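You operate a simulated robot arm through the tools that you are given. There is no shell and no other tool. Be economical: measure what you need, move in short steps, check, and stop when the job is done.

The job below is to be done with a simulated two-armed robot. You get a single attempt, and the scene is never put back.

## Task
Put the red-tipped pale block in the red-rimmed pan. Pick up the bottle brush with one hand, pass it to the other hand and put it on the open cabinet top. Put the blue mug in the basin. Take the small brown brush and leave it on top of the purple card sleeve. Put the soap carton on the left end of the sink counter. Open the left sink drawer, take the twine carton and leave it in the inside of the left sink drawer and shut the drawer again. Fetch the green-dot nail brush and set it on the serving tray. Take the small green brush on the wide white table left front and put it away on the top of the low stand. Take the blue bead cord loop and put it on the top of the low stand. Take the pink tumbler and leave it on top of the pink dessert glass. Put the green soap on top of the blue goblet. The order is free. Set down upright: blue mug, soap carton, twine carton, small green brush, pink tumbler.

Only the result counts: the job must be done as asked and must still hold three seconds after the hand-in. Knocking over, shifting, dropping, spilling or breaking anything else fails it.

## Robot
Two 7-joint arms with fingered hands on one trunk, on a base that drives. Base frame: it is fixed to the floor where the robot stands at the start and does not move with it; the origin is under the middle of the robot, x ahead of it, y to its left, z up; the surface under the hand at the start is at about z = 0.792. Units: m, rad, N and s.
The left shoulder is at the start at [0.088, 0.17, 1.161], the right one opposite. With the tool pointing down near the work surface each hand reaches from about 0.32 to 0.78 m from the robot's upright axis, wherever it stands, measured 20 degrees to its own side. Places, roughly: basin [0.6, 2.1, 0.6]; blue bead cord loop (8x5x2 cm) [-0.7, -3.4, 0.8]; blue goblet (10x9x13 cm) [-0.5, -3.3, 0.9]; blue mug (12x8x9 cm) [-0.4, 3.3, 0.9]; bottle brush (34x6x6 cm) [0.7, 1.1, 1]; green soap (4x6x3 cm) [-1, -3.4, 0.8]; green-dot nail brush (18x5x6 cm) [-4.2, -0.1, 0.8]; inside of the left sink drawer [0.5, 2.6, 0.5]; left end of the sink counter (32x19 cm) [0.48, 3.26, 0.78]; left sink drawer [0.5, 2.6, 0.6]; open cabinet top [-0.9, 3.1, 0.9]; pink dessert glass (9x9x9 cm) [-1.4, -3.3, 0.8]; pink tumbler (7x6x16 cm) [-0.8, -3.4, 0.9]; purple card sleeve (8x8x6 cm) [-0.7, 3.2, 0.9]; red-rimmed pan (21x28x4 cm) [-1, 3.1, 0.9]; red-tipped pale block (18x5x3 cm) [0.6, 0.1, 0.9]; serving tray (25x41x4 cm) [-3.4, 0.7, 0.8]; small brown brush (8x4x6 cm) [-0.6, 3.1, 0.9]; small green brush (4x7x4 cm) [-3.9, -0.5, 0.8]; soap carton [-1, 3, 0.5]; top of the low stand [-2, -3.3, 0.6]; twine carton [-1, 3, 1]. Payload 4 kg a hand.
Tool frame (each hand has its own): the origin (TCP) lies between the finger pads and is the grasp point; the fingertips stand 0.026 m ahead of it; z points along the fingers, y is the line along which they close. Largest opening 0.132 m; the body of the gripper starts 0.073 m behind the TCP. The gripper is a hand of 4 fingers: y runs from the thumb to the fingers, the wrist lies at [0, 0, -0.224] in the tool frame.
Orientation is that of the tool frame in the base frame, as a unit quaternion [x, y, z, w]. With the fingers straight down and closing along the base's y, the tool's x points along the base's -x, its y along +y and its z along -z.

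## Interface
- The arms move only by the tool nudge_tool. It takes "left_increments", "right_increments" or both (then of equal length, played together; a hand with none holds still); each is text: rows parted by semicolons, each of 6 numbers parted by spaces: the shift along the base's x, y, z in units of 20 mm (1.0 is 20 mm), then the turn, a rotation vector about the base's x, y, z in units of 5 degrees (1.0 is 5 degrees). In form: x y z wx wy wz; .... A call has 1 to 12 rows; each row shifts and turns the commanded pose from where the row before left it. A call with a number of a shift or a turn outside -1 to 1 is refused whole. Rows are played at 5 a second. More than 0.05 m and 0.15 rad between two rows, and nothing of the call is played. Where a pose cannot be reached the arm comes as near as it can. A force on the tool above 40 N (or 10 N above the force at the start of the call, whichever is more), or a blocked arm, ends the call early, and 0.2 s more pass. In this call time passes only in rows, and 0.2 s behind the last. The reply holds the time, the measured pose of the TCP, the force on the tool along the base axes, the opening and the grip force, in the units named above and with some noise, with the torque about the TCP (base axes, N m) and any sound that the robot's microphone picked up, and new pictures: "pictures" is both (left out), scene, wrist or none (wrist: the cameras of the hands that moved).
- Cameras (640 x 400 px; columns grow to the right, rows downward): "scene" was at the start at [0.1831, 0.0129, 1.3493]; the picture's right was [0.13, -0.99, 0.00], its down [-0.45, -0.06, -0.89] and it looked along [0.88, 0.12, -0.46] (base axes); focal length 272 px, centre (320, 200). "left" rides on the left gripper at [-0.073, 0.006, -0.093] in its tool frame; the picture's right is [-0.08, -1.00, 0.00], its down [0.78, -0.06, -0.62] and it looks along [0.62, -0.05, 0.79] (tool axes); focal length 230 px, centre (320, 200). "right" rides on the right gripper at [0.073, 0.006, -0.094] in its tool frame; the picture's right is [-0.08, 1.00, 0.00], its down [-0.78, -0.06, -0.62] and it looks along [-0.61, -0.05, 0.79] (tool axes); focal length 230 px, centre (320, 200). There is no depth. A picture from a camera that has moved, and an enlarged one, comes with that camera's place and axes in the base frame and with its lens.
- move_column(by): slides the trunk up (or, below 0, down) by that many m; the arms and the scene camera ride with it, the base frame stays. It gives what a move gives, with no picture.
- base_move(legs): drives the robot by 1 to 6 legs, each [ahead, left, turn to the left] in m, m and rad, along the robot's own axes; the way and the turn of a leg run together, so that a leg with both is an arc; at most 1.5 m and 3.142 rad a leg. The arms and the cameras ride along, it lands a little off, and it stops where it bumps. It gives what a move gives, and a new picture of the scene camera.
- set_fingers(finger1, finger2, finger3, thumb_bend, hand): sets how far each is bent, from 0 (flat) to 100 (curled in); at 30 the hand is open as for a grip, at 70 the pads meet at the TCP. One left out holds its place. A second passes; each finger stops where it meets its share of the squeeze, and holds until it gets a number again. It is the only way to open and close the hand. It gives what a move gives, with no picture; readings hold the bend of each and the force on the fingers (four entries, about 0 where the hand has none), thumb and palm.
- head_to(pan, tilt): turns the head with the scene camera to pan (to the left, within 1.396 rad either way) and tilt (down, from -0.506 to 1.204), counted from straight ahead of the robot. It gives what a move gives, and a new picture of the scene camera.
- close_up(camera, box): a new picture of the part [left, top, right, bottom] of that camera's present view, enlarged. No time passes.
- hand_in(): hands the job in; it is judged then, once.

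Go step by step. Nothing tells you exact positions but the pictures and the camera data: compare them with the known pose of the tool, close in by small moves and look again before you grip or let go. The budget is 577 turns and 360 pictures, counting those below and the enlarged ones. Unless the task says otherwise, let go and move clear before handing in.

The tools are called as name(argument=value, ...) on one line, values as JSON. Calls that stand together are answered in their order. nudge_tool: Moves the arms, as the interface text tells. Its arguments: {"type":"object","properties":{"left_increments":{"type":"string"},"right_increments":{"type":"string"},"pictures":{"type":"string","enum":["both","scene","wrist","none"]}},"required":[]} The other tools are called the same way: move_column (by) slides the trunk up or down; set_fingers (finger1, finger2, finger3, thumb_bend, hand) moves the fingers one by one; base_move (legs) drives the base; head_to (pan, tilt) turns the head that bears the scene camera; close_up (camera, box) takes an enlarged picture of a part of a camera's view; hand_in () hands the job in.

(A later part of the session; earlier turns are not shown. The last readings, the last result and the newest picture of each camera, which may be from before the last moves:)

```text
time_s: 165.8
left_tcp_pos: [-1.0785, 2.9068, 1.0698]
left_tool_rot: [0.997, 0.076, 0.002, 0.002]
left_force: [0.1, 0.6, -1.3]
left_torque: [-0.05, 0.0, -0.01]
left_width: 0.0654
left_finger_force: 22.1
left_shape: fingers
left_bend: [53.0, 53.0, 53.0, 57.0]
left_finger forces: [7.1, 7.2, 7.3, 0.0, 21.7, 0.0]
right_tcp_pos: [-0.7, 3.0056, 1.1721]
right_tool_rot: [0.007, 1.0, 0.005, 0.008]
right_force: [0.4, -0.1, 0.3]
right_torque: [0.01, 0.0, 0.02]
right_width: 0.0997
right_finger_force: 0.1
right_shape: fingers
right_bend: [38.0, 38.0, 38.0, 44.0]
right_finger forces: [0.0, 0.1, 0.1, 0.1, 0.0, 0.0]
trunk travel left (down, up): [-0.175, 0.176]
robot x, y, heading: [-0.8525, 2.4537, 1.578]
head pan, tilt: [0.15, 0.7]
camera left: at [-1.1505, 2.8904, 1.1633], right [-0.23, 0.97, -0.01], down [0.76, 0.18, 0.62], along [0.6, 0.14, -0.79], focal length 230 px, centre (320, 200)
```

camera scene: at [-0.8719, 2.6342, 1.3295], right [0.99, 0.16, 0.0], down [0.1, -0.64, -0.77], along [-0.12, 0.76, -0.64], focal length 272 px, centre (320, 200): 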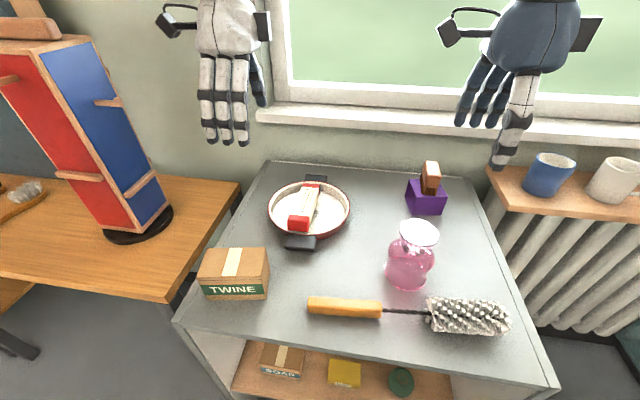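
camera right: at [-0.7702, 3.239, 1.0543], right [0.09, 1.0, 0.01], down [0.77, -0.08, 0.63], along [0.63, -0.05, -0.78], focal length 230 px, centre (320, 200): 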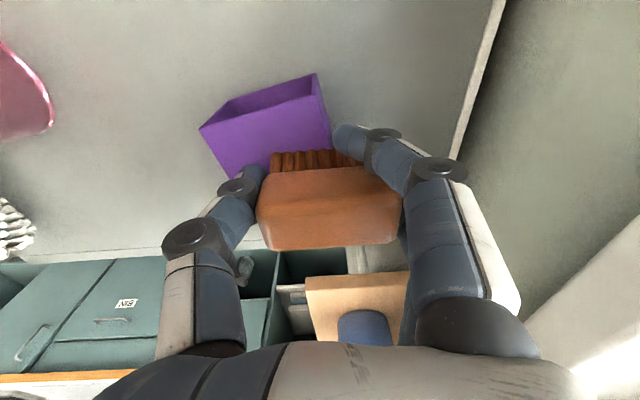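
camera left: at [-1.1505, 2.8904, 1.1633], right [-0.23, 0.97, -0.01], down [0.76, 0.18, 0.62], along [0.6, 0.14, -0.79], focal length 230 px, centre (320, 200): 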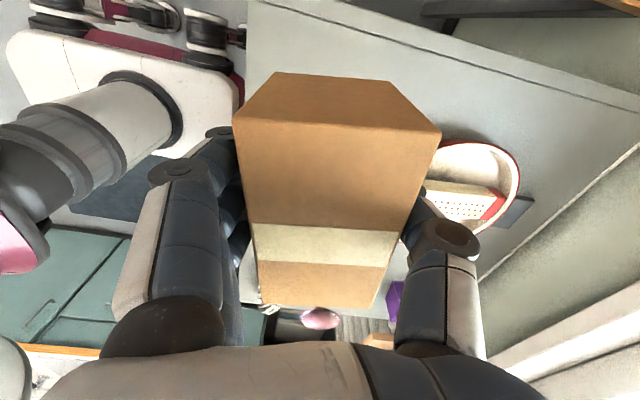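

Twine carton is held upright in the left hand. Next, the blue mug with the right hand: I raise the left hand and drive round to stand in front of the radiator shelf.

nudge_tool(left_increments="0 0 1 0 0 0;0 0 1 0 0 0;0 0 1 0 0 0;0 0 1 0 0 0", right_increments="0 0 0.5 0 0 0;0 0 0.5 0 0 0;0 0 0.5 0 0 0;0 0 0.5 0 0 0", pictures="none")

base_move(legs=[[-0.25, 0, 0], [0, -0.6, 0], [0.15, 0, 0]])

head_to(pan=0.1, tilt=0.4)

```text
time_s: 166.8
left_tcp_pos: [-1.0788, 2.9066, 1.1521]
left_tool_rot: [0.997, 0.077, 0.002, 0.002]
left_force: [0.7, 0.1, -1.0]
left_torque: [0.02, -0.01, 0.02]
left_width: 0.0656
left_finger_force: 21.1
left_shape: fingers
left_bend: [53.0, 53.0, 53.0, 57.0]
left_finger forces: [7.1, 7.0, 7.0, 0.0, 21.0, 0.1]
right_tcp_pos: [-0.6997, 3.0041, 1.2141]
right_tool_rot: [0.007, 1.0, 0.004, 0.009]
right_force: [0.2, -0.3, -0.2]
right_torque: [-0.02, 0.03, 0.01]
right_width: 0.0998
right_finger_force: 0.1
right_shape: fingers
right_bend: [38.0, 38.0, 38.0, 44.0]
right_finger forces: [0.0, 0.1, 0.0, 0.0, 0.1, 0.0]
trunk travel left (down, up): [-0.175, 0.176]
robot x, y, heading: [-0.8574, 2.4552, 1.581]
head pan, tilt: [0.15, 0.7]
```

```text
time_s: 174.9
left_tcp_pos: [-0.4748, 2.8127, 1.1499]
left_tool_rot: [0.997, 0.076, 0.002, 0.003]
left_force: [0.5, -0.2, -1.4]
left_torque: [-0.02, 0.01, 0.0]
left_width: 0.0658
left_finger_force: 20.8
left_shape: fingers
left_bend: [53.0, 53.0, 53.0, 57.0]
left_finger forces: [7.0, 6.9, 7.0, 0.0, 21.2, 0.0]
right_tcp_pos: [-0.0968, 2.9066, 1.2136]
right_tool_rot: [0.009, 1.0, 0.004, 0.009]
right_force: [-0.1, -0.1, -0.4]
right_torque: [0.0, 0.01, 0.01]
right_width: 0.0997
right_finger_force: 0.0
right_shape: fingers
right_bend: [38.0, 38.0, 38.0, 44.0]
right_finger forces: [0.1, 0.0, 0.0, 0.1, 0.0, 0.0]
trunk travel left (down, up): [-0.175, 0.176]
robot x, y, heading: [-0.2515, 2.3566, 1.582]
head pan, tilt: [0.15, 0.7]
camera scene: at [-0.2703, 2.5377, 1.3295], right [0.99, 0.16, 0.0], down [0.1, -0.64, -0.76], along [-0.12, 0.75, -0.64], focal length 272 px, centre (320, 200)
```

scene: 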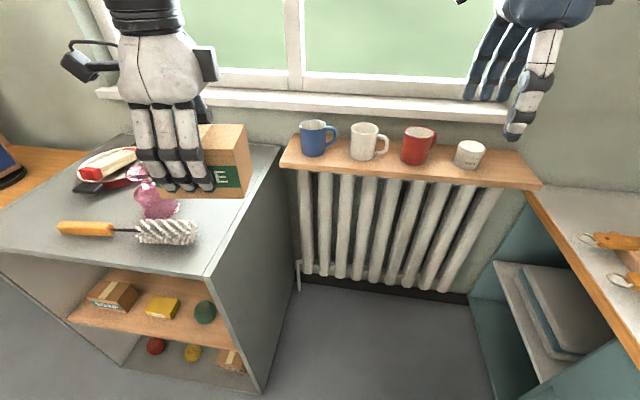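

```text
time_s: 175.8
left_tcp_pos: [-0.4749, 2.8102, 1.1507]
left_tool_rot: [0.997, 0.075, 0.001, 0.002]
left_force: [-0.4, 0.4, -1.2]
left_torque: [-0.02, 0.0, 0.0]
left_width: 0.0657
left_finger_force: 21.2
left_shape: fingers
left_bend: [53.0, 53.0, 53.0, 57.0]
left_finger forces: [7.0, 7.1, 7.0, 0.0, 21.0, 0.0]
right_tcp_pos: [-0.096, 2.9069, 1.2142]
right_tool_rot: [0.009, 1.0, 0.004, 0.009]
right_force: [0.6, 0.4, 0.3]
right_torque: [-0.02, -0.01, -0.01]
right_width: 0.0999
right_finger_force: 0.0
right_shape: fingers
right_bend: [38.0, 38.0, 38.0, 44.0]
right_finger forces: [0.0, 0.0, 0.0, 0.0, 0.0, 0.0]
trunk travel left (down, up): [-0.175, 0.176]
robot x, y, heading: [-0.2532, 2.359, 1.579]
head pan, tilt: [0.099, 0.4]
camera scene: at [-0.2669, 2.545, 1.3563], right [0.99, 0.11, 0.0], down [0.04, -0.39, -0.92], along [-0.1, 0.92, -0.39], focal length 272 px, centre (320, 200)
```

scene: 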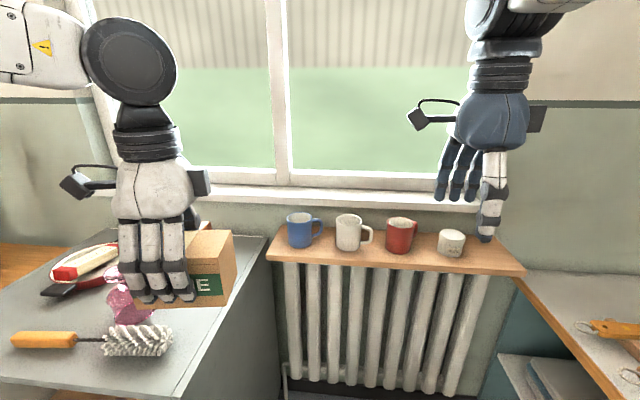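

The blue mug's handle points right (+x). I drive closer and turn left so the right hand faces the mug, then use the wrist camera to measure.

base_move(legs=[[0.2, 0, 0], [0, 0, 0.55]])

close_up(camera="right", box=[0, 0, 640, 400])

```text
time_s: 178.9
left_tcp_pos: [-0.6811, 2.8321, 1.151]
left_tool_rot: [0.94, 0.342, 0.002, 0.002]
left_force: [0.4, 0.8, -1.7]
left_torque: [-0.01, 0.0, 0.02]
left_width: 0.0656
left_finger_force: 20.6
left_shape: fingers
left_bend: [53.0, 53.0, 53.0, 57.0]
left_finger forces: [6.8, 6.7, 6.7, 0.0, 20.0, 0.2]
right_tcp_pos: [-0.4069, 3.1109, 1.2139]
right_tool_rot: [-0.262, 0.965, 0.006, 0.007]
right_force: [-1.0, -0.1, 0.6]
right_torque: [0.01, 0.02, 0.03]
right_width: 0.0998
right_finger_force: 0.1
right_shape: fingers
right_bend: [38.0, 38.0, 38.0, 44.0]
right_finger forces: [0.0, 0.0, 0.0, 0.1, 0.0, 0.0]
trunk travel left (down, up): [-0.175, 0.176]
robot x, y, heading: [-0.2577, 2.5605, 2.125]
head pan, tilt: [0.099, 0.4]
camera scene: at [-0.3641, 2.7139, 1.3564], right [0.79, 0.61, 0.0], down [0.24, -0.31, -0.92], along [-0.56, 0.73, -0.39], focal length 272 px, centre (320, 200)
```

scene: 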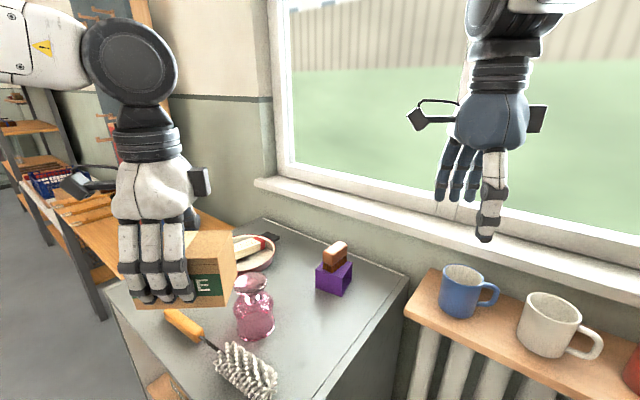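

```text
1.00 times, centred on (320, 200) of right (not enlarged: the box is as wide or as high as the picture)
camera zoom: at [-0.4742, 3.0775, 1.3059], right [-0.44, 0.9, 0.01], down [0.7, 0.33, 0.63], along [0.56, 0.28, -0.78], focal length 230 px, centre (320, 200)
```

zoom: 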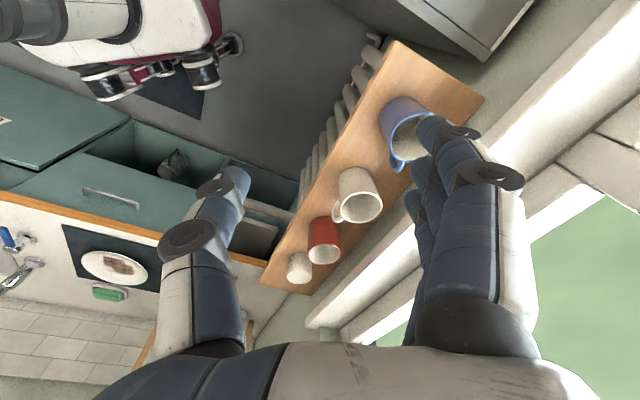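

The window sill overhangs the mug, so it needs an angled grasp from the front-left, which suits the left hand. I'll first do the drawer with the twine carton: drive back and turn to face the sink unit.

base_move(legs=[[0, 0.45, 0], [0, 0, -2.12]])

head_to(pan=0.1, tilt=0.55)

```text
time_s: 188.4
left_tcp_pos: [-0.1843, 2.5373, 1.15]
left_tool_rot: [0.755, -0.656, -0.001, 0.003]
left_force: [-0.2, -0.4, -0.9]
left_torque: [0.01, -0.01, 0.03]
left_width: 0.0651
left_finger_force: 18.5
left_shape: fingers
left_bend: [53.0, 54.0, 54.0, 57.0]
left_finger forces: [6.4, 6.3, 6.3, 0.1, 19.0, 0.0]
right_tcp_pos: [-0.0918, 2.1586, 1.2151]
right_tool_rot: [0.717, 0.697, -0.003, 0.009]
right_force: [-0.3, 0.1, 1.2]
right_torque: [-0.01, 0.02, -0.01]
right_width: 0.0998
right_finger_force: 0.1
right_shape: fingers
right_bend: [38.0, 38.0, 38.0, 44.0]
right_finger forces: [0.0, 0.0, 0.0, 0.0, 0.1, 0.0]
trunk travel left (down, up): [-0.175, 0.176]
robot x, y, heading: [-0.6392, 2.3279, -0.005]
head pan, tilt: [0.099, 0.4]
camera scene: at [-0.4551, 2.3321, 1.3564], right [0.1, -1.0, 0.0], down [-0.39, -0.04, -0.92], along [0.92, 0.09, -0.39], focal length 272 px, centre (320, 200)
```

scene: 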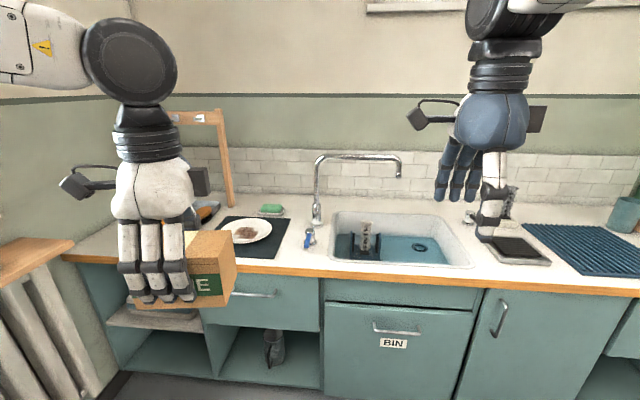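

```text
time_s: 189.2
left_tcp_pos: [-0.1846, 2.5384, 1.1514]
left_tool_rot: [0.755, -0.656, -0.002, 0.003]
left_force: [0.2, -1.2, -1.2]
left_torque: [0.02, 0.01, -0.02]
left_width: 0.0651
left_finger_force: 18.5
left_shape: fingers
left_bend: [53.0, 54.0, 54.0, 57.0]
left_finger forces: [6.4, 6.3, 6.3, 0.0, 18.8, 0.1]
right_tcp_pos: [-0.0928, 2.1588, 1.2135]
right_tool_rot: [0.718, 0.696, -0.002, 0.01]
right_force: [0.3, -0.2, 0.1]
right_torque: [0.0, -0.02, -0.02]
right_width: 0.0997
right_finger_force: 0.2
right_shape: fingers
right_bend: [38.0, 38.0, 38.0, 44.0]
right_finger forces: [0.0, 0.0, 0.0, 0.0, 0.1, 0.0]
trunk travel left (down, up): [-0.175, 0.176]
robot x, y, heading: [-0.641, 2.3255, -0.007]
head pan, tilt: [0.099, 0.55]
camera scene: at [-0.4579, 2.332, 1.3427], right [0.1, -1.0, 0.0], down [-0.52, -0.05, -0.85], along [0.85, 0.08, -0.52], focal length 272 px, centre (320, 200)
```

scene: 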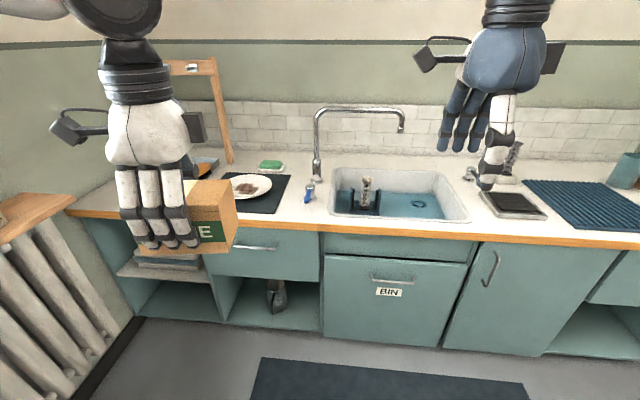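

The left sink drawer's handle bar is around (0.24, 2.62, 0.70). Plan: right hand opens it (pointing forward, closing vertically), left puts the carton in. I reorient the right hand and drive closer, turned 20° left.

nudge_tool(right_increments="0 0 -0.5 0 -1 0;0 0 -0.5 0 -1 0;0 0 -0.5 0 -1 0;0 0 -0.5 0 -1 0;0 0 -0.5 0 -1 0;0 0 -0.5 0 -1 0;0 0 -0.5 0 -1 0;0 0 -0.5 0 -1 0;0 0 -0.5 0 -1 0", pictures="none")

nudge_tool(right_increments="0 0 -0.5 0 -1 0;0 0 -0.5 0 -1 0;0 0 -0.5 0 -1 0;0 0 -0.5 0 -1 0;0 0 -0.5 0 -1 0;0 0 -0.5 0 -1 0;0 0 -0.5 0 -1 0;0 0 -0.5 0 -1 0;0 0 -0.5 0 -1 0", pictures="none")

base_move(legs=[[0, 0.2, 0], [0.2, 0, 0], [0, 0, 0.35]])

head_to(pan=-0.25, tilt=0.8)

```text
time_s: 191.2
left_tcp_pos: [-0.1841, 2.5386, 1.1495]
left_tool_rot: [0.755, -0.656, 0.0, 0.003]
left_force: [-0.3, 0.0, -1.4]
left_torque: [0.02, 0.02, 0.02]
left_width: 0.0648
left_finger_force: 18.4
left_shape: fingers
left_bend: [53.0, 54.0, 54.0, 57.0]
left_finger forces: [6.2, 6.4, 6.3, 0.0, 18.8, 0.1]
right_tcp_pos: [-0.0941, 2.1578, 1.1246]
right_tool_rot: [0.664, 0.64, 0.273, 0.274]
right_force: [-0.2, -0.4, 0.5]
right_torque: [0.01, -0.03, -0.02]
right_width: 0.1001
right_finger_force: 0.0
right_shape: fingers
right_bend: [38.0, 38.0, 38.0, 44.0]
right_finger forces: [0.0, 0.1, 0.0, 0.1, 0.0, 0.0]
trunk travel left (down, up): [-0.175, 0.176]
robot x, y, heading: [-0.6362, 2.3196, -0.004]
head pan, tilt: [0.099, 0.55]
```

```text
time_s: 193.2
left_tcp_pos: [-0.1829, 2.5388, 1.15]
left_tool_rot: [0.755, -0.656, -0.001, 0.003]
left_force: [0.8, 0.0, -1.0]
left_torque: [-0.01, 0.01, -0.03]
left_width: 0.0648
left_finger_force: 18.9
left_shape: fingers
left_bend: [53.0, 54.0, 54.0, 57.0]
left_finger forces: [6.4, 6.3, 6.4, 0.1, 18.9, 0.0]
right_tcp_pos: [-0.09, 2.17, 1.0365]
right_tool_rot: [0.51, 0.485, 0.504, 0.501]
right_force: [0.9, 0.4, -0.2]
right_torque: [0.02, 0.0, -0.03]
right_width: 0.0999
right_finger_force: 0.1
right_shape: fingers
right_bend: [38.0, 38.0, 38.0, 44.0]
right_finger forces: [0.1, 0.0, 0.0, 0.1, 0.1, 0.0]
right hand out of reach, approached as far as the arm can: row 6, 9
trunk travel left (down, up): [-0.175, 0.176]
robot x, y, heading: [-0.6408, 2.3202, -0.006]
head pan, tilt: [0.099, 0.55]
```

```text
time_s: 197.8
left_tcp_pos: [-0.0865, 2.8819, 1.1506]
left_tool_rot: [0.858, -0.513, -0.001, 0.003]
left_force: [0.4, 0.5, -1.3]
left_torque: [-0.02, 0.0, 0.0]
left_width: 0.0648
left_finger_force: 18.9
left_shape: fingers
left_bend: [54.0, 54.0, 54.0, 57.0]
left_finger forces: [6.3, 6.3, 6.3, 0.0, 18.8, 0.1]
right_tcp_pos: [0.1284, 2.5672, 1.0362]
right_tool_rot: [0.418, 0.568, 0.582, 0.405]
right_force: [-0.1, 0.2, 0.3]
right_torque: [0.03, -0.02, 0.0]
right_width: 0.1
right_finger_force: 0.0
right_shape: fingers
right_bend: [38.0, 38.0, 38.0, 44.0]
right_finger forces: [0.0, 0.0, 0.0, 0.0, 0.1, 0.1]
trunk travel left (down, up): [-0.175, 0.176]
robot x, y, heading: [-0.4424, 2.5191, 0.351]
head pan, tilt: [0.099, 0.55]
camera scene: at [-0.2726, 2.5945, 1.3427], right [0.43, -0.9, 0.0], down [-0.47, -0.23, -0.85], along [0.77, 0.37, -0.52], focal length 272 px, centre (320, 200)
```

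scene: 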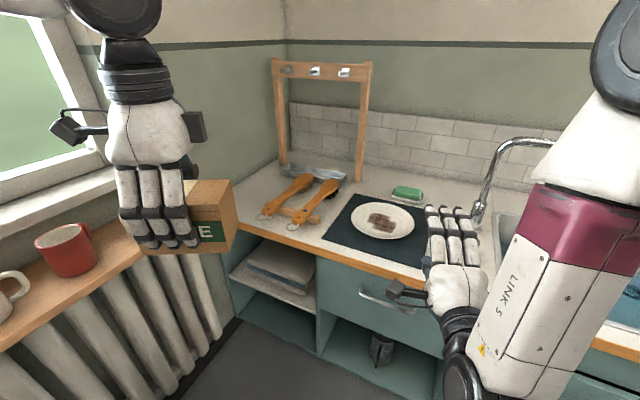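

```text
time_s: 198.6
left_tcp_pos: [-0.0862, 2.8821, 1.1499]
left_tool_rot: [0.858, -0.514, 0.0, 0.002]
left_force: [-0.1, 0.3, -1.1]
left_torque: [0.02, 0.0, 0.01]
left_width: 0.0649
left_finger_force: 18.4
left_shape: fingers
left_bend: [54.0, 54.0, 54.0, 57.0]
left_finger forces: [6.2, 6.4, 6.2, 0.0, 18.8, 0.1]
right_tcp_pos: [0.1297, 2.5673, 1.0355]
right_tool_rot: [0.418, 0.567, 0.583, 0.405]
right_force: [-0.3, -0.4, 0.3]
right_torque: [0.01, 0.0, 0.01]
right_width: 0.1001
right_finger_force: 0.1
right_shape: fingers
right_bend: [38.0, 38.0, 38.0, 44.0]
right_finger forces: [0.1, 0.0, 0.0, 0.0, 0.0, 0.0]
trunk travel left (down, up): [-0.175, 0.176]
robot x, y, heading: [-0.4415, 2.5263, 0.347]
head pan, tilt: [-0.25, 0.799]
camera scene: at [-0.273, 2.5633, 1.3213], right [0.1, -0.99, 0.0], down [-0.71, -0.07, -0.7], along [0.69, 0.07, -0.72], focal length 272 px, centre (320, 200)
```

scene: 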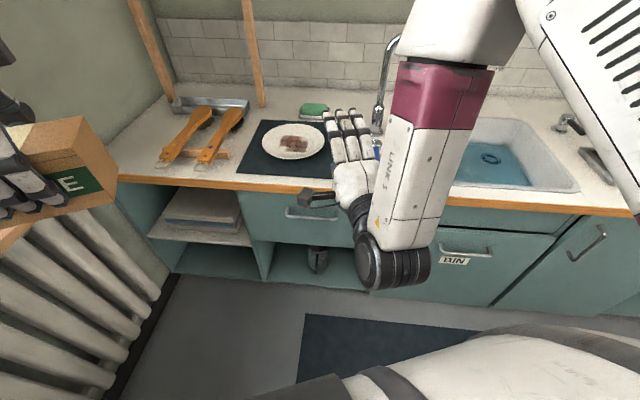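

The handle bar spans y≈2.53–2.72 at z≈0.725. I yaw the right hand to point at +x, narrow the fingers, and lower it in front of the handle.

set_fingers(hand="right", finger1=55, finger2=55, finger3=55, thumb_bend=55)

nudge_tool(right_increments="-0.5 0.5 -1 0 0 -1;-0.5 0.5 -1 0 0 -1;-0.5 0.5 -1 0 0 -1;-0.5 0.5 -1 0 0 -1;-0.5 0.5 -1 0 0 0;0 0.5 -1 0 0 0;0 0 -1 0 0 0;0 0 -1 0 0 0;0 0 -1 0 0 0;0 0 -1 0 0 0;0 0 -1 0 0 0;0 0 -1 0 0 0", pictures="wrist")

```text
time_s: 199.6
left_tcp_pos: [-0.0865, 2.8826, 1.151]
left_tool_rot: [0.858, -0.514, -0.001, 0.002]
left_force: [0.2, 0.0, -1.2]
left_torque: [0.03, 0.02, -0.01]
left_width: 0.0649
left_finger_force: 19.2
left_shape: fingers
left_bend: [54.0, 54.0, 54.0, 57.0]
left_finger forces: [6.3, 6.3, 6.3, 0.1, 18.9, 0.0]
right_tcp_pos: [0.13, 2.5673, 1.0345]
right_tool_rot: [0.417, 0.567, 0.583, 0.405]
right_force: [0.4, -0.3, 0.6]
right_torque: [0.03, 0.0, 0.01]
right_width: 0.0555
right_finger_force: 0.0
right_shape: fingers
right_bend: [55.0, 55.0, 55.0, 55.0]
right_finger forces: [0.0, 0.0, 0.0, 0.1, 0.0, 0.0]
trunk travel left (down, up): [-0.175, 0.176]
robot x, y, heading: [-0.4397, 2.5216, 0.348]
head pan, tilt: [-0.25, 0.799]
```

```text
time_s: 202.4
left_tcp_pos: [-0.0869, 2.8812, 1.1514]
left_tool_rot: [0.857, -0.515, 0.0, 0.003]
left_force: [0.3, -0.8, -1.2]
left_torque: [-0.02, 0.01, -0.01]
left_width: 0.0651
left_finger_force: 18.5
left_shape: fingers
left_bend: [54.0, 54.0, 54.0, 57.0]
left_finger forces: [6.4, 6.3, 6.3, 0.1, 18.9, 0.0]
right_tcp_pos: [0.1194, 2.5874, 0.8003]
right_tool_rot: [0.531, 0.456, 0.478, 0.531]
right_force: [0.1, 0.1, 0.4]
right_torque: [0.0, 0.02, 0.01]
right_width: 0.0551
right_finger_force: 0.0
right_shape: fingers
right_bend: [55.0, 55.0, 55.0, 55.0]
right_finger forces: [0.1, 0.1, 0.1, 0.0, 0.0, 0.1]
right hand out of reach, approached as far as the arm can: row 5
trunk travel left (down, up): [-0.175, 0.176]
robot x, y, heading: [-0.4373, 2.5228, 0.349]
head pan, tilt: [-0.25, 0.799]
stopped in row 12 (right hand): the arm was blocked; the commanded pose is now the measured one
camera right: at [0.0362, 2.6731, 0.8058], right [-0.03, -0.1, 0.99], down [-0.71, -0.7, -0.09], along [0.7, -0.71, -0.04], focal length 230 px, centre (320, 200)
```

right: 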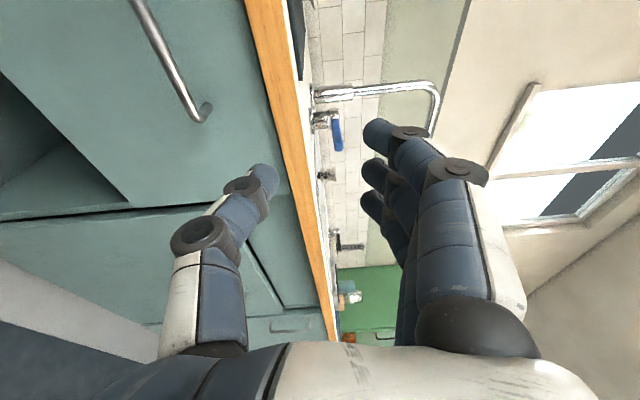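

The arm got blocked at z=0.80. I look at the scene to see why.

head_to(pan=-0.4, tilt=1.1)

```text
time_s: 203.2
left_tcp_pos: [-0.0865, 2.8811, 1.1498]
left_tool_rot: [0.858, -0.514, -0.001, 0.002]
left_force: [1.0, -0.2, -1.9]
left_torque: [0.0, 0.0, -0.02]
left_width: 0.0648
left_finger_force: 19.0
left_shape: fingers
left_bend: [54.0, 54.0, 54.0, 57.0]
left_finger forces: [6.3, 6.3, 6.3, 0.1, 18.8, 0.1]
right_tcp_pos: [0.1193, 2.5892, 0.8006]
right_tool_rot: [0.53, 0.457, 0.478, 0.532]
right_force: [-0.4, -0.3, 0.0]
right_torque: [-0.02, 0.03, 0.01]
right_width: 0.0548
right_finger_force: 0.0
right_shape: fingers
right_bend: [55.0, 55.0, 55.0, 55.0]
right_finger forces: [0.0, 0.0, 0.1, 0.0, 0.0, 0.0]
trunk travel left (down, up): [-0.175, 0.176]
robot x, y, heading: [-0.4401, 2.5192, 0.351]
head pan, tilt: [-0.4, 1.1]
camera scene: at [-0.2901, 2.5519, 1.2996], right [-0.05, -1.0, 0.0], down [-0.89, 0.04, -0.45], along [0.45, -0.02, -0.89], focal length 272 px, centre (320, 200)
```

scene: 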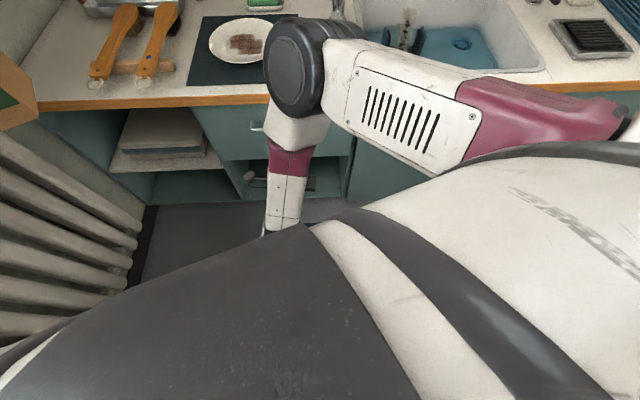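

The hand is too close to the body, so the elbow folded awkwardly. I raise the hand, back the base off, lower the trunk and extend the arm instead.

nudge_tool(right_increments="0 0 1 0 0 0;0 0 1 0 0 0;0 0 1 0 0 0;0 0 1 0 0 0;0 0 1 0 0 0;0 0 1 0 0 0;0 0 1 0 0 0;0 0 1 0 0 0", pictures="none")

base_move(legs=[[-0.14, -0.04, 0]])

nudge_tool(right_increments="1 0 0 0 0 0;1 0 0 0 0 0;1 0 0 0 0 0;1 0 0 0 0 0;1 0 0 0 0 0;1 0 0 0 0 0", pictures="scene")

```text
time_s: 205.0
left_tcp_pos: [-0.0873, 2.8807, 1.1512]
left_tool_rot: [0.857, -0.515, 0.001, 0.004]
left_force: [0.0, -0.6, -0.9]
left_torque: [0.02, 0.02, -0.03]
left_width: 0.0647
left_finger_force: 19.0
left_shape: fingers
left_bend: [54.0, 54.0, 54.0, 57.0]
left_finger forces: [6.2, 6.3, 6.3, 0.0, 18.8, 0.0]
right_tcp_pos: [0.117, 2.5916, 0.9615]
right_tool_rot: [0.529, 0.457, 0.48, 0.529]
right_force: [-0.2, 0.0, 1.5]
right_torque: [0.02, 0.01, -0.01]
right_width: 0.055
right_finger_force: 0.0
right_shape: fingers
right_bend: [55.0, 55.0, 55.0, 55.0]
right_finger forces: [0.0, 0.0, 0.0, 0.0, 0.0, 0.0]
trunk travel left (down, up): [-0.175, 0.176]
robot x, y, heading: [-0.4407, 2.5231, 0.347]
head pan, tilt: [-0.4, 1.1]
```

```text
time_s: 206.4
left_tcp_pos: [-0.206, 2.7969, 1.1502]
left_tool_rot: [0.858, -0.514, 0.0, 0.003]
left_force: [0.4, 0.0, -1.5]
left_torque: [0.01, 0.04, 0.01]
left_width: 0.0649
left_finger_force: 18.8
left_shape: fingers
left_bend: [54.0, 54.0, 54.0, 57.0]
left_finger forces: [6.4, 6.2, 6.4, 0.0, 18.9, 0.0]
right_tcp_pos: [-0.0008, 2.5077, 0.9615]
right_tool_rot: [0.529, 0.459, 0.48, 0.528]
right_force: [-0.7, -0.4, 0.3]
right_torque: [0.02, -0.03, 0.0]
right_width: 0.055
right_finger_force: 0.1
right_shape: fingers
right_bend: [55.0, 55.0, 55.0, 55.0]
right_finger forces: [0.0, 0.0, 0.1, 0.1, 0.0, 0.1]
trunk travel left (down, up): [-0.175, 0.176]
robot x, y, heading: [-0.5543, 2.4383, 0.35]
head pan, tilt: [-0.4, 1.1]
camera scene: at [-0.4081, 2.4667, 1.2996], right [-0.05, -1.0, 0.0], down [-0.89, 0.04, -0.45], along [0.45, -0.02, -0.89], focal length 272 px, centre (320, 200)
```

scene: 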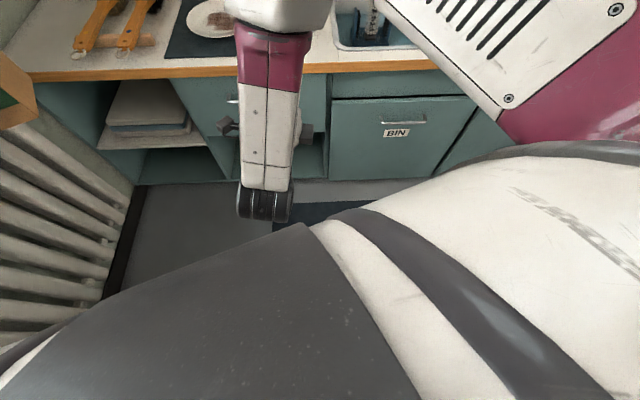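

```text
time_s: 207.8
left_tcp_pos: [-0.2055, 2.7983, 1.1497]
left_tool_rot: [0.858, -0.514, -0.002, 0.002]
left_force: [0.2, 0.5, -0.6]
left_torque: [0.0, -0.01, -0.01]
left_width: 0.0646
left_finger_force: 18.9
left_shape: fingers
left_bend: [54.0, 54.0, 54.0, 57.0]
left_finger forces: [6.2, 6.3, 6.3, 0.0, 18.8, 0.0]
right_tcp_pos: [0.1304, 2.496, 0.9675]
right_tool_rot: [0.541, 0.445, 0.477, 0.531]
right_force: [0.6, -1.1, 0.5]
right_torque: [-0.02, 0.01, -0.01]
right_width: 0.0555
right_finger_force: 0.1
right_shape: fingers
right_bend: [55.0, 55.0, 55.0, 55.0]
right_finger forces: [0.0, 0.1, 0.0, 0.1, 0.0, 0.0]
trunk travel left (down, up): [-0.175, 0.176]
robot x, y, heading: [-0.5552, 2.4353, 0.351]
head pan, tilt: [-0.4, 1.1]
camera scene: at [-0.4071, 2.4673, 1.2995], right [-0.05, -1.0, 0.0], down [-0.89, 0.04, -0.45], along [0.45, -0.02, -0.89], focal length 272 px, centre (320, 200)
```

scene: 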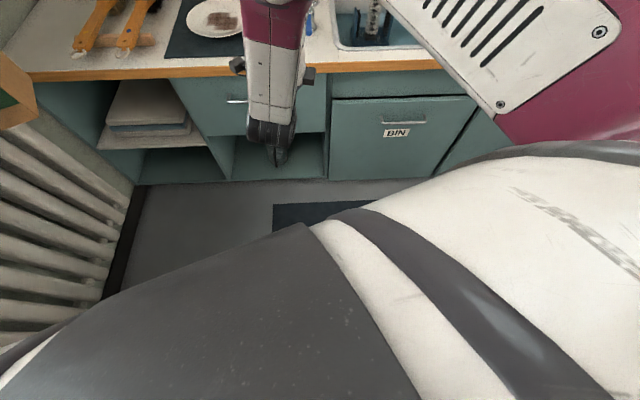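

Better posture. I lower the trunk by 0.15 m, then align the hand (yaw fix, y≈2.61, z≈0.70) in front of the handle.

move_column(by=-0.15)

nudge_tool(right_increments="0 1 -1 -0.1 0.05 0.35;0 1 -1 -0.1 0.05 0.35;0 1 -1 -0.1 0.05 0.35;0 1 -1 -0.1 0.05 0.35;0 1 -1 -0.1 0.05 0.3;0 0.7 -0.8 0 0 0", pictures="wrist")

close_up(camera="scene", box=[150, 0, 350, 200])

```text
time_s: 209.5
left_tcp_pos: [-0.2059, 2.7973, 1.0002]
left_tool_rot: [0.859, -0.513, 0.001, 0.003]
left_force: [-0.8, 0.4, -2.3]
left_torque: [0.02, -0.03, -0.02]
left_width: 0.0647
left_finger_force: 19.0
left_shape: fingers
left_bend: [54.0, 54.0, 54.0, 57.0]
left_finger forces: [6.2, 6.2, 6.3, 0.1, 18.8, 0.0]
right_tcp_pos: [0.1189, 2.5074, 0.8134]
right_tool_rot: [0.528, 0.458, 0.482, 0.528]
right_force: [0.0, 0.3, 1.3]
right_torque: [0.02, 0.03, 0.0]
right_width: 0.0554
right_finger_force: 0.1
right_shape: fingers
right_bend: [55.0, 55.0, 55.0, 55.0]
right_finger forces: [0.1, 0.0, 0.0, 0.1, 0.1, 0.1]
trunk travel left (down, up): [-0.025, 0.326]
robot x, y, heading: [-0.5546, 2.4383, 0.352]
head pan, tilt: [-0.4, 1.1]
```

```text
time_s: 211.1
left_tcp_pos: [-0.2043, 2.7982, 1.0003]
left_tool_rot: [0.858, -0.514, 0.001, 0.003]
left_force: [-0.6, 0.3, -1.1]
left_torque: [0.03, 0.03, 0.01]
left_width: 0.065
left_finger_force: 18.7
left_shape: fingers
left_bend: [54.0, 54.0, 54.0, 57.0]
left_finger forces: [6.4, 6.3, 6.3, 0.0, 19.0, 0.0]
right_tcp_pos: [0.1556, 2.5824, 0.7022]
right_tool_rot: [0.513, 0.482, 0.481, 0.522]
right_force: [-0.4, -1.0, -0.4]
right_torque: [0.02, 0.02, 0.04]
right_width: 0.055
right_finger_force: 0.1
right_shape: fingers
right_bend: [55.0, 55.0, 55.0, 55.0]
right_finger forces: [0.1, 0.1, 0.0, 0.1, 0.0, 0.0]
trunk travel left (down, up): [-0.025, 0.326]
robot x, y, heading: [-0.5565, 2.4357, 0.357]
head pan, tilt: [-0.4, 1.1]
stopped in row 6 (right hand): the arm was blocked; the commanded pose is now the measured one
camera right: at [0.068, 2.662, 0.7064], right [-0.01, -0.07, 1.0], down [-0.67, -0.74, -0.06], along [0.74, -0.67, -0.04], focal length 230 px, centre (320, 200)
```

right: 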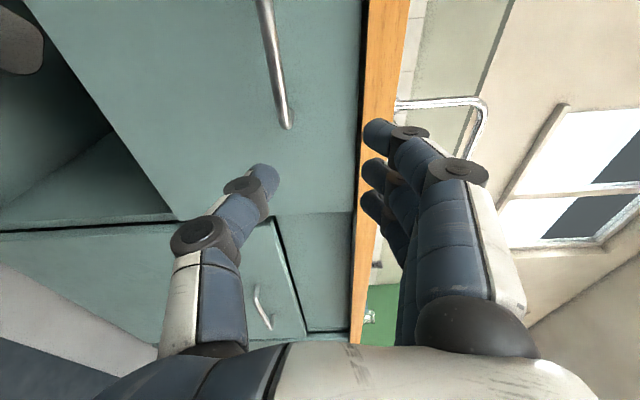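

```text
2.00 times, centred on (250, 100) of scene
camera zoom: at [-0.263, 2.5199, 1.1265], right [-0.05, -1.0, 0.0], down [-0.89, 0.04, -0.45], along [0.45, -0.02, -0.89], focal length 544 px, centre (460, 400)
```

zoom: 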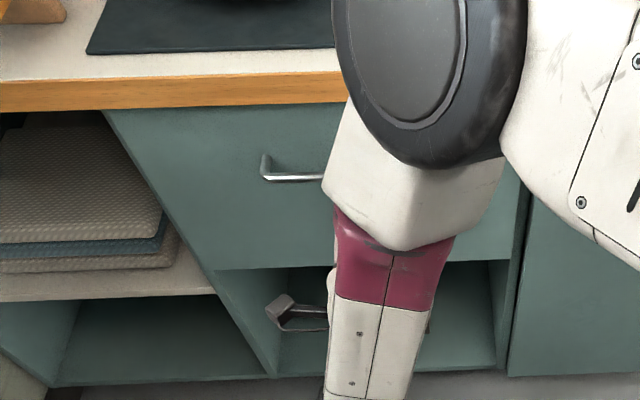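

Something is off: the head camera moved forward. I check the state before any further move.

head_to(pan=-0.2, tilt=0.9)

```text
time_s: 211.9
left_tcp_pos: [-0.2049, 2.798, 1.0012]
left_tool_rot: [0.859, -0.513, 0.0, 0.003]
left_force: [0.4, 0.0, -0.6]
left_torque: [0.01, 0.04, 0.03]
left_width: 0.0647
left_finger_force: 19.3
left_shape: fingers
left_bend: [54.0, 54.0, 54.0, 57.0]
left_finger forces: [6.3, 6.3, 6.3, 0.0, 18.9, 0.0]
right_tcp_pos: [0.1548, 2.5828, 0.7016]
right_tool_rot: [0.513, 0.483, 0.482, 0.521]
right_force: [-0.5, -1.1, -0.1]
right_torque: [0.0, 0.01, -0.01]
right_width: 0.055
right_finger_force: 0.0
right_shape: fingers
right_bend: [55.0, 55.0, 55.0, 55.0]
right_finger forces: [0.1, 0.0, 0.0, 0.1, 0.0, 0.0]
trunk travel left (down, up): [-0.025, 0.326]
robot x, y, heading: [-0.5562, 2.4374, 0.352]
head pan, tilt: [-0.201, 0.901]
camera scene: at [-0.2514, 2.5345, 1.1402], right [0.15, -0.99, 0.0], down [-0.78, -0.12, -0.62], along [0.61, 0.09, -0.78], focal length 272 px, centre (320, 200)
```

scene: 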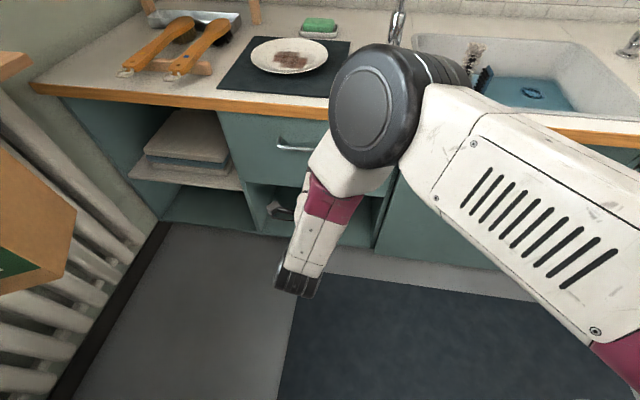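

The elbow folded forward over the hand. I'll raise the trunk and hand, go back to the natural downward pose, and re-enter the forward pose with the arm extended.

nudge_tool(right_increments="-0.5 0 1 0 0 0;-0.5 0 1 0 0 0;-0.5 0 1 0 0 0;0 0 1 0 0 0;0 0 1 0 0 0;0 0 1 0 0 0;0 0 1 0 0 0;0 0 1 0 0 0;0 0 1 0 0 0;0 0 1 0 0 0", pictures="none")

move_column(by=0.15)

nudge_tool(right_increments="0 0 0.5 0 1 0;0 0 0.5 0 1 0;0 0 0.5 0 1 0;0 0 0.5 0 1 0;0 0 0 0 1 0;0 0 0 0 1 0;0 0 0 0 1 0;0 0 0 0 1 0;0 0 0 0 1 0", pictures="none")

nudge_tool(right_increments="0 0 0 0 1 0;0 0 0 0 1 0;0 0 0 0 1 0;0 0 0 0 1 0;0 0 0 0 1 0;0 0 0 0 1 0;0 0 0 0 1 0;0 0 0 0 1 0;0 0 0 0 1 0", pictures="none")

```text
time_s: 214.3
left_tcp_pos: [-0.2046, 2.7978, 1.0015]
left_tool_rot: [0.858, -0.514, 0.0, 0.003]
left_force: [-0.1, 0.9, -1.9]
left_torque: [0.03, -0.04, 0.0]
left_width: 0.0647
left_finger_force: 18.6
left_shape: fingers
left_bend: [54.0, 54.0, 54.0, 57.0]
left_finger forces: [6.3, 6.3, 6.3, 0.0, 18.9, 0.1]
right_tcp_pos: [0.1415, 2.5589, 0.9033]
right_tool_rot: [0.555, 0.46, 0.466, 0.513]
right_force: [-0.4, 0.4, -0.3]
right_torque: [-0.01, -0.01, 0.04]
right_width: 0.0554
right_finger_force: 0.2
right_shape: fingers
right_bend: [55.0, 55.0, 55.0, 55.0]
right_finger forces: [0.0, 0.0, 0.0, 0.1, 0.0, 0.0]
trunk travel left (down, up): [-0.025, 0.326]
robot x, y, heading: [-0.5562, 2.4368, 0.351]
head pan, tilt: [-0.201, 0.901]
stopped in row 10 (right hand): the arm was blocked; the commanded pose is now the measured one
```

```text
time_s: 216.0
left_tcp_pos: [-0.2038, 2.7975, 1.1497]
left_tool_rot: [0.858, -0.513, -0.001, 0.004]
left_force: [-0.2, 0.4, -1.5]
left_torque: [-0.01, 0.02, -0.01]
left_width: 0.0645
left_finger_force: 18.7
left_shape: fingers
left_bend: [54.0, 54.0, 54.0, 57.0]
left_finger forces: [6.3, 6.3, 6.3, 0.0, 18.8, 0.0]
right_tcp_pos: [0.1624, 2.5286, 1.0631]
right_tool_rot: [0.586, 0.431, 0.459, 0.509]
right_force: [-0.8, 1.1, -0.4]
right_torque: [0.0, 0.01, 0.01]
right_width: 0.0548
right_finger_force: 0.1
right_shape: fingers
right_bend: [55.0, 55.0, 55.0, 55.0]
right_finger forces: [0.0, 0.1, 0.0, 0.0, 0.1, 0.0]
trunk travel left (down, up): [-0.175, 0.176]
robot x, y, heading: [-0.5533, 2.4361, 0.351]
head pan, tilt: [-0.201, 0.901]
```

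```text
time_s: 218.0
left_tcp_pos: [-0.2036, 2.7984, 1.1511]
left_tool_rot: [0.858, -0.514, 0.0, 0.002]
left_force: [0.3, -0.2, -1.4]
left_torque: [0.01, 0.0, -0.02]
left_width: 0.0649
left_finger_force: 19.1
left_shape: fingers
left_bend: [54.0, 54.0, 54.0, 57.0]
left_finger forces: [6.1, 6.2, 6.4, 0.0, 18.8, 0.1]
right_tcp_pos: [0.1423, 2.5595, 1.0933]
right_tool_rot: [0.689, 0.623, 0.221, 0.297]
right_force: [0.0, 0.6, -0.7]
right_torque: [0.01, 0.01, 0.03]
right_width: 0.055
right_finger_force: 0.0
right_shape: fingers
right_bend: [55.0, 55.0, 55.0, 55.0]
right_finger forces: [0.1, 0.0, 0.0, 0.1, 0.1, 0.0]
trunk travel left (down, up): [-0.175, 0.176]
robot x, y, heading: [-0.5539, 2.4368, 0.352]
head pan, tilt: [-0.201, 0.901]
```

```text
time_s: 220.0
left_tcp_pos: [-0.2027, 2.7981, 1.1509]
left_tool_rot: [0.858, -0.513, -0.001, 0.004]
left_force: [0.7, -0.2, -1.4]
left_torque: [0.0, 0.02, 0.02]
left_width: 0.0649
left_finger_force: 18.8
left_shape: fingers
left_bend: [54.0, 54.0, 54.0, 57.0]
left_finger forces: [6.3, 6.3, 6.3, 0.0, 18.9, 0.0]
right_tcp_pos: [0.142, 2.5582, 1.0902]
right_tool_rot: [0.721, 0.689, -0.062, 0.036]
right_force: [0.7, -0.6, 0.1]
right_torque: [-0.01, 0.01, 0.01]
right_width: 0.055
right_finger_force: 0.0
right_shape: fingers
right_bend: [55.0, 55.0, 55.0, 55.0]
right_finger forces: [0.1, 0.1, 0.1, 0.0, 0.0, 0.0]
trunk travel left (down, up): [-0.175, 0.176]
robot x, y, heading: [-0.557, 2.4397, 0.351]
head pan, tilt: [-0.201, 0.901]
```

nudge_tool(right_increments="0 0 0 0 0 1;0 0 0 0 0 1;0 0 0 0 0 1;0 0 0 0 0 1;0 0 0 0 0 1;0 0 0 0 0 1;0 0 0 0 0 1;0 0 0 0 0 1;0 0 0 0 0 1;0 0 0 0 0 1;0 0 0 0 0 1;0 0 0 0 0 1", pictures="none")

nudge_tool(right_increments="0 0 0 0 0 1;0 0 0 0 0 1;0 0 0 0 0 1;0 0 0 0 0 1;0 0 0 0 0 1;0 0 0 0 0 1", pictures="scene")

```text
time_s: 222.6
left_tcp_pos: [-0.203, 2.7981, 1.1505]
left_tool_rot: [0.858, -0.513, 0.0, 0.003]
left_force: [0.6, 0.0, -1.4]
left_torque: [0.02, 0.0, 0.01]
left_width: 0.0648
left_finger_force: 18.6
left_shape: fingers
left_bend: [54.0, 54.0, 54.0, 57.0]
left_finger forces: [6.3, 6.2, 6.3, 0.0, 18.8, 0.1]
right_tcp_pos: [0.1407, 2.56, 1.093]
right_tool_rot: [0.279, 0.958, -0.035, 0.062]
right_force: [-0.5, 0.6, -0.4]
right_torque: [-0.02, 0.01, -0.03]
right_width: 0.0551
right_finger_force: 0.0
right_shape: fingers
right_bend: [55.0, 55.0, 55.0, 55.0]
right_finger forces: [0.1, 0.1, 0.0, 0.0, 0.0, 0.0]
trunk travel left (down, up): [-0.175, 0.176]
robot x, y, heading: [-0.5578, 2.439, 0.349]
head pan, tilt: [-0.201, 0.901]
```

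```text
time_s: 224.0
left_tcp_pos: [-0.2052, 2.7981, 1.1506]
left_tool_rot: [0.858, -0.514, -0.001, 0.003]
left_force: [0.6, -0.8, -0.9]
left_torque: [0.01, 0.04, 0.0]
left_width: 0.0651
left_finger_force: 18.6
left_shape: fingers
left_bend: [54.0, 54.0, 54.0, 57.0]
left_finger forces: [6.3, 6.3, 6.3, 0.1, 18.8, 0.0]
right_tcp_pos: [0.1412, 2.5596, 1.0921]
right_tool_rot: [0.022, 0.997, -0.016, 0.068]
right_force: [-0.2, 0.1, -0.2]
right_torque: [-0.02, 0.0, 0.02]
right_width: 0.0552
right_finger_force: 0.1
right_shape: fingers
right_bend: [55.0, 55.0, 55.0, 55.0]
right_finger forces: [0.0, 0.0, 0.0, 0.0, 0.1, 0.0]
trunk travel left (down, up): [-0.175, 0.176]
robot x, y, heading: [-0.5557, 2.4354, 0.349]
head pan, tilt: [-0.201, 0.901]
camera scene: at [-0.3958, 2.4817, 1.3134], right [0.15, -0.99, 0.0], down [-0.77, -0.12, -0.62], along [0.61, 0.09, -0.78], focal length 272 px, centre (320, 200)
```

scene: 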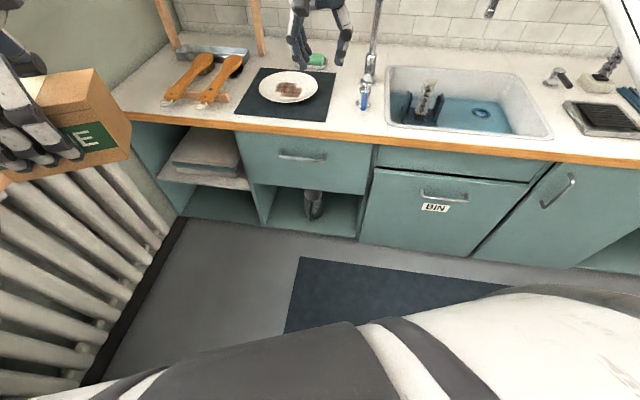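

Clear view now: the handle spans y 2.556–2.711 at z≈0.715. I pitch the right hand forward from this natural pose.

nudge_tool(right_increments="0 0 0 0.1 -1 0.1;0 0 0 0.1 -1 0.1;0 0 0 0.1 -1 0.1;0 0 0 0.1 -1 0.1;0 0 0 0 -1 0.1;0 0 0 0 -1 0;0 0 0 0 -1 0;0 0 0 0 -1 0", pictures="none")

nudge_tool(right_increments="0 0 0 0 -1 0;0 0 0 0 -1 0;0 0 0 0 -1 0;0 0 0 0 -1 0;0 0 0 0 -1 0;0 0 0 0 -1 0;0 0 0 0 -1 0;0 0 0 0 -1 0;0 0 0 0 -0.4 0", pictures="scene")

```text
time_s: 226.0
left_tcp_pos: [-0.2044, 2.7966, 1.151]
left_tool_rot: [0.858, -0.513, 0.0, 0.002]
left_force: [-0.7, 0.3, -1.1]
left_torque: [0.02, 0.0, 0.02]
left_width: 0.0646
left_finger_force: 18.6
left_shape: fingers
left_bend: [54.0, 54.0, 54.0, 57.0]
left_finger forces: [6.3, 6.3, 6.4, 0.0, 18.8, 0.0]
right_tcp_pos: [0.1569, 2.5337, 1.0937]
right_tool_rot: [0.044, 0.92, 0.028, 0.388]
right_force: [-0.1, -0.9, -0.3]
right_torque: [0.02, 0.01, 0.0]
right_width: 0.0549
right_finger_force: 0.0
right_shape: fingers
right_bend: [55.0, 55.0, 55.0, 55.0]
right_finger forces: [0.0, 0.0, 0.0, 0.1, 0.0, 0.1]
trunk travel left (down, up): [-0.175, 0.176]
robot x, y, heading: [-0.5576, 2.4376, 0.351]
head pan, tilt: [-0.201, 0.901]
stopped in row 8 (right hand): the arm was blocked; the commanded pose is now the measured one
```

```text
time_s: 228.2
left_tcp_pos: [-0.2043, 2.7976, 1.1511]
left_tool_rot: [0.859, -0.513, -0.001, 0.002]
left_force: [-0.6, -0.2, -1.2]
left_torque: [0.01, 0.02, 0.03]
left_width: 0.0649
left_finger_force: 19.0
left_shape: fingers
left_bend: [54.0, 54.0, 54.0, 57.0]
left_finger forces: [6.3, 6.3, 6.2, 0.0, 18.7, 0.0]
right_tcp_pos: [0.1721, 2.506, 1.1043]
right_tool_rot: [0.076, 0.721, 0.045, 0.688]
right_force: [-0.4, -0.3, 0.2]
right_torque: [-0.02, -0.02, 0.02]
right_width: 0.055
right_finger_force: 0.1
right_shape: fingers
right_bend: [55.0, 55.0, 55.0, 55.0]
right_finger forces: [0.0, 0.0, 0.1, 0.0, 0.0, 0.0]
trunk travel left (down, up): [-0.175, 0.176]
robot x, y, heading: [-0.5591, 2.4364, 0.349]
head pan, tilt: [-0.201, 0.901]
stopped in row 9 (right hand): the arm was blocked; the commanded pose is now the measured one
camera scene: at [-0.3956, 2.4815, 1.3134], right [0.15, -0.99, 0.0], down [-0.78, -0.12, -0.62], along [0.61, 0.09, -0.78], focal length 272 px, centre (320, 200)
```

scene: 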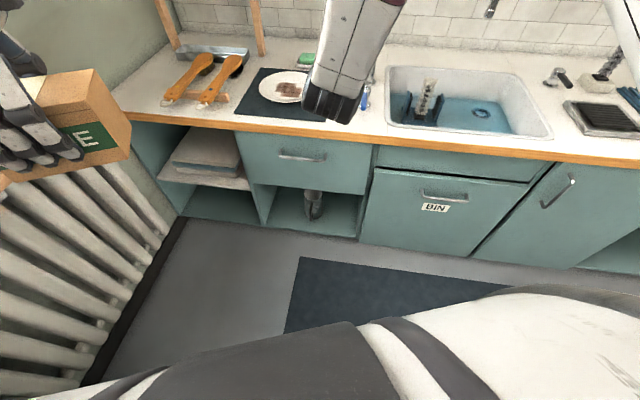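

The right arm is cramped again; I back the base 0.12 m so it can extend further, then roll the hand.

base_move(legs=[[-0.12, 0, 0]])

nudge_tool(right_increments="1 0 0 0 0 0;1 0 0 0 0 0;1 0 0 0 0 0;1 0 0 0 0 0;0 0 0 -1 0 0;0 0 0 -1 0 0;0 0 0 -1 0 0;0 0 0 -1 0 0;0 0 0 -1 0 0;0 0 0 -1 0 0", pictures="none")

```text
time_s: 229.5
left_tcp_pos: [-0.3171, 2.7565, 1.1512]
left_tool_rot: [0.859, -0.513, 0.0, 0.003]
left_force: [0.6, 0.7, -1.6]
left_torque: [0.01, -0.02, 0.03]
left_width: 0.065
left_finger_force: 19.2
left_shape: fingers
left_bend: [54.0, 54.0, 54.0, 57.0]
left_finger forces: [6.3, 6.3, 6.2, 0.0, 18.9, 0.1]
right_tcp_pos: [0.0591, 2.4655, 1.1041]
right_tool_rot: [0.077, 0.721, 0.044, 0.688]
right_force: [-0.5, -0.4, -0.6]
right_torque: [0.0, 0.01, 0.04]
right_width: 0.055
right_finger_force: 0.0
right_shape: fingers
right_bend: [55.0, 55.0, 55.0, 55.0]
right_finger forces: [0.1, 0.0, 0.0, 0.0, 0.0, 0.0]
trunk travel left (down, up): [-0.175, 0.176]
robot x, y, heading: [-0.6691, 2.3952, 0.351]
head pan, tilt: [-0.201, 0.901]
camera scene: at [-0.5084, 2.4405, 1.3134], right [0.15, -0.99, 0.0], down [-0.77, -0.12, -0.62], along [0.61, 0.09, -0.78], focal length 272 px, centre (320, 200)
```

scene: 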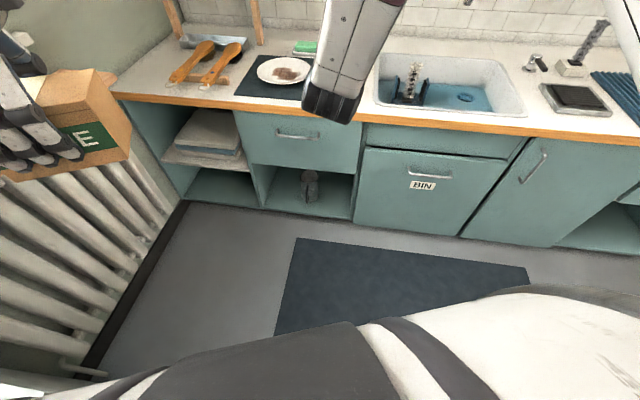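

```text
time_s: 231.9
left_tcp_pos: [-0.3164, 2.7563, 1.1496]
left_tool_rot: [0.859, -0.513, 0.0, 0.003]
left_force: [-0.5, -0.2, -1.2]
left_torque: [0.03, 0.04, -0.02]
left_width: 0.0646
left_finger_force: 18.9
left_shape: fingers
left_bend: [54.0, 54.0, 54.0, 57.0]
left_finger forces: [6.3, 6.3, 6.2, 0.1, 18.8, 0.0]
right_tcp_pos: [0.155, 2.422, 1.1107]
right_tool_rot: [-0.061, 0.718, -0.148, 0.677]
right_force: [0.6, 0.5, -0.1]
right_torque: [0.02, 0.0, -0.02]
right_width: 0.055
right_finger_force: 0.0
right_shape: fingers
right_bend: [55.0, 55.0, 55.0, 55.0]
right_finger forces: [0.1, 0.1, 0.0, 0.0, 0.0, 0.0]
trunk travel left (down, up): [-0.175, 0.176]
robot x, y, heading: [-0.6677, 2.3932, 0.349]
head pan, tilt: [-0.201, 0.901]
stopped in row 10 (right hand): the arm was blocked; the commanded pose is now the measured one
```

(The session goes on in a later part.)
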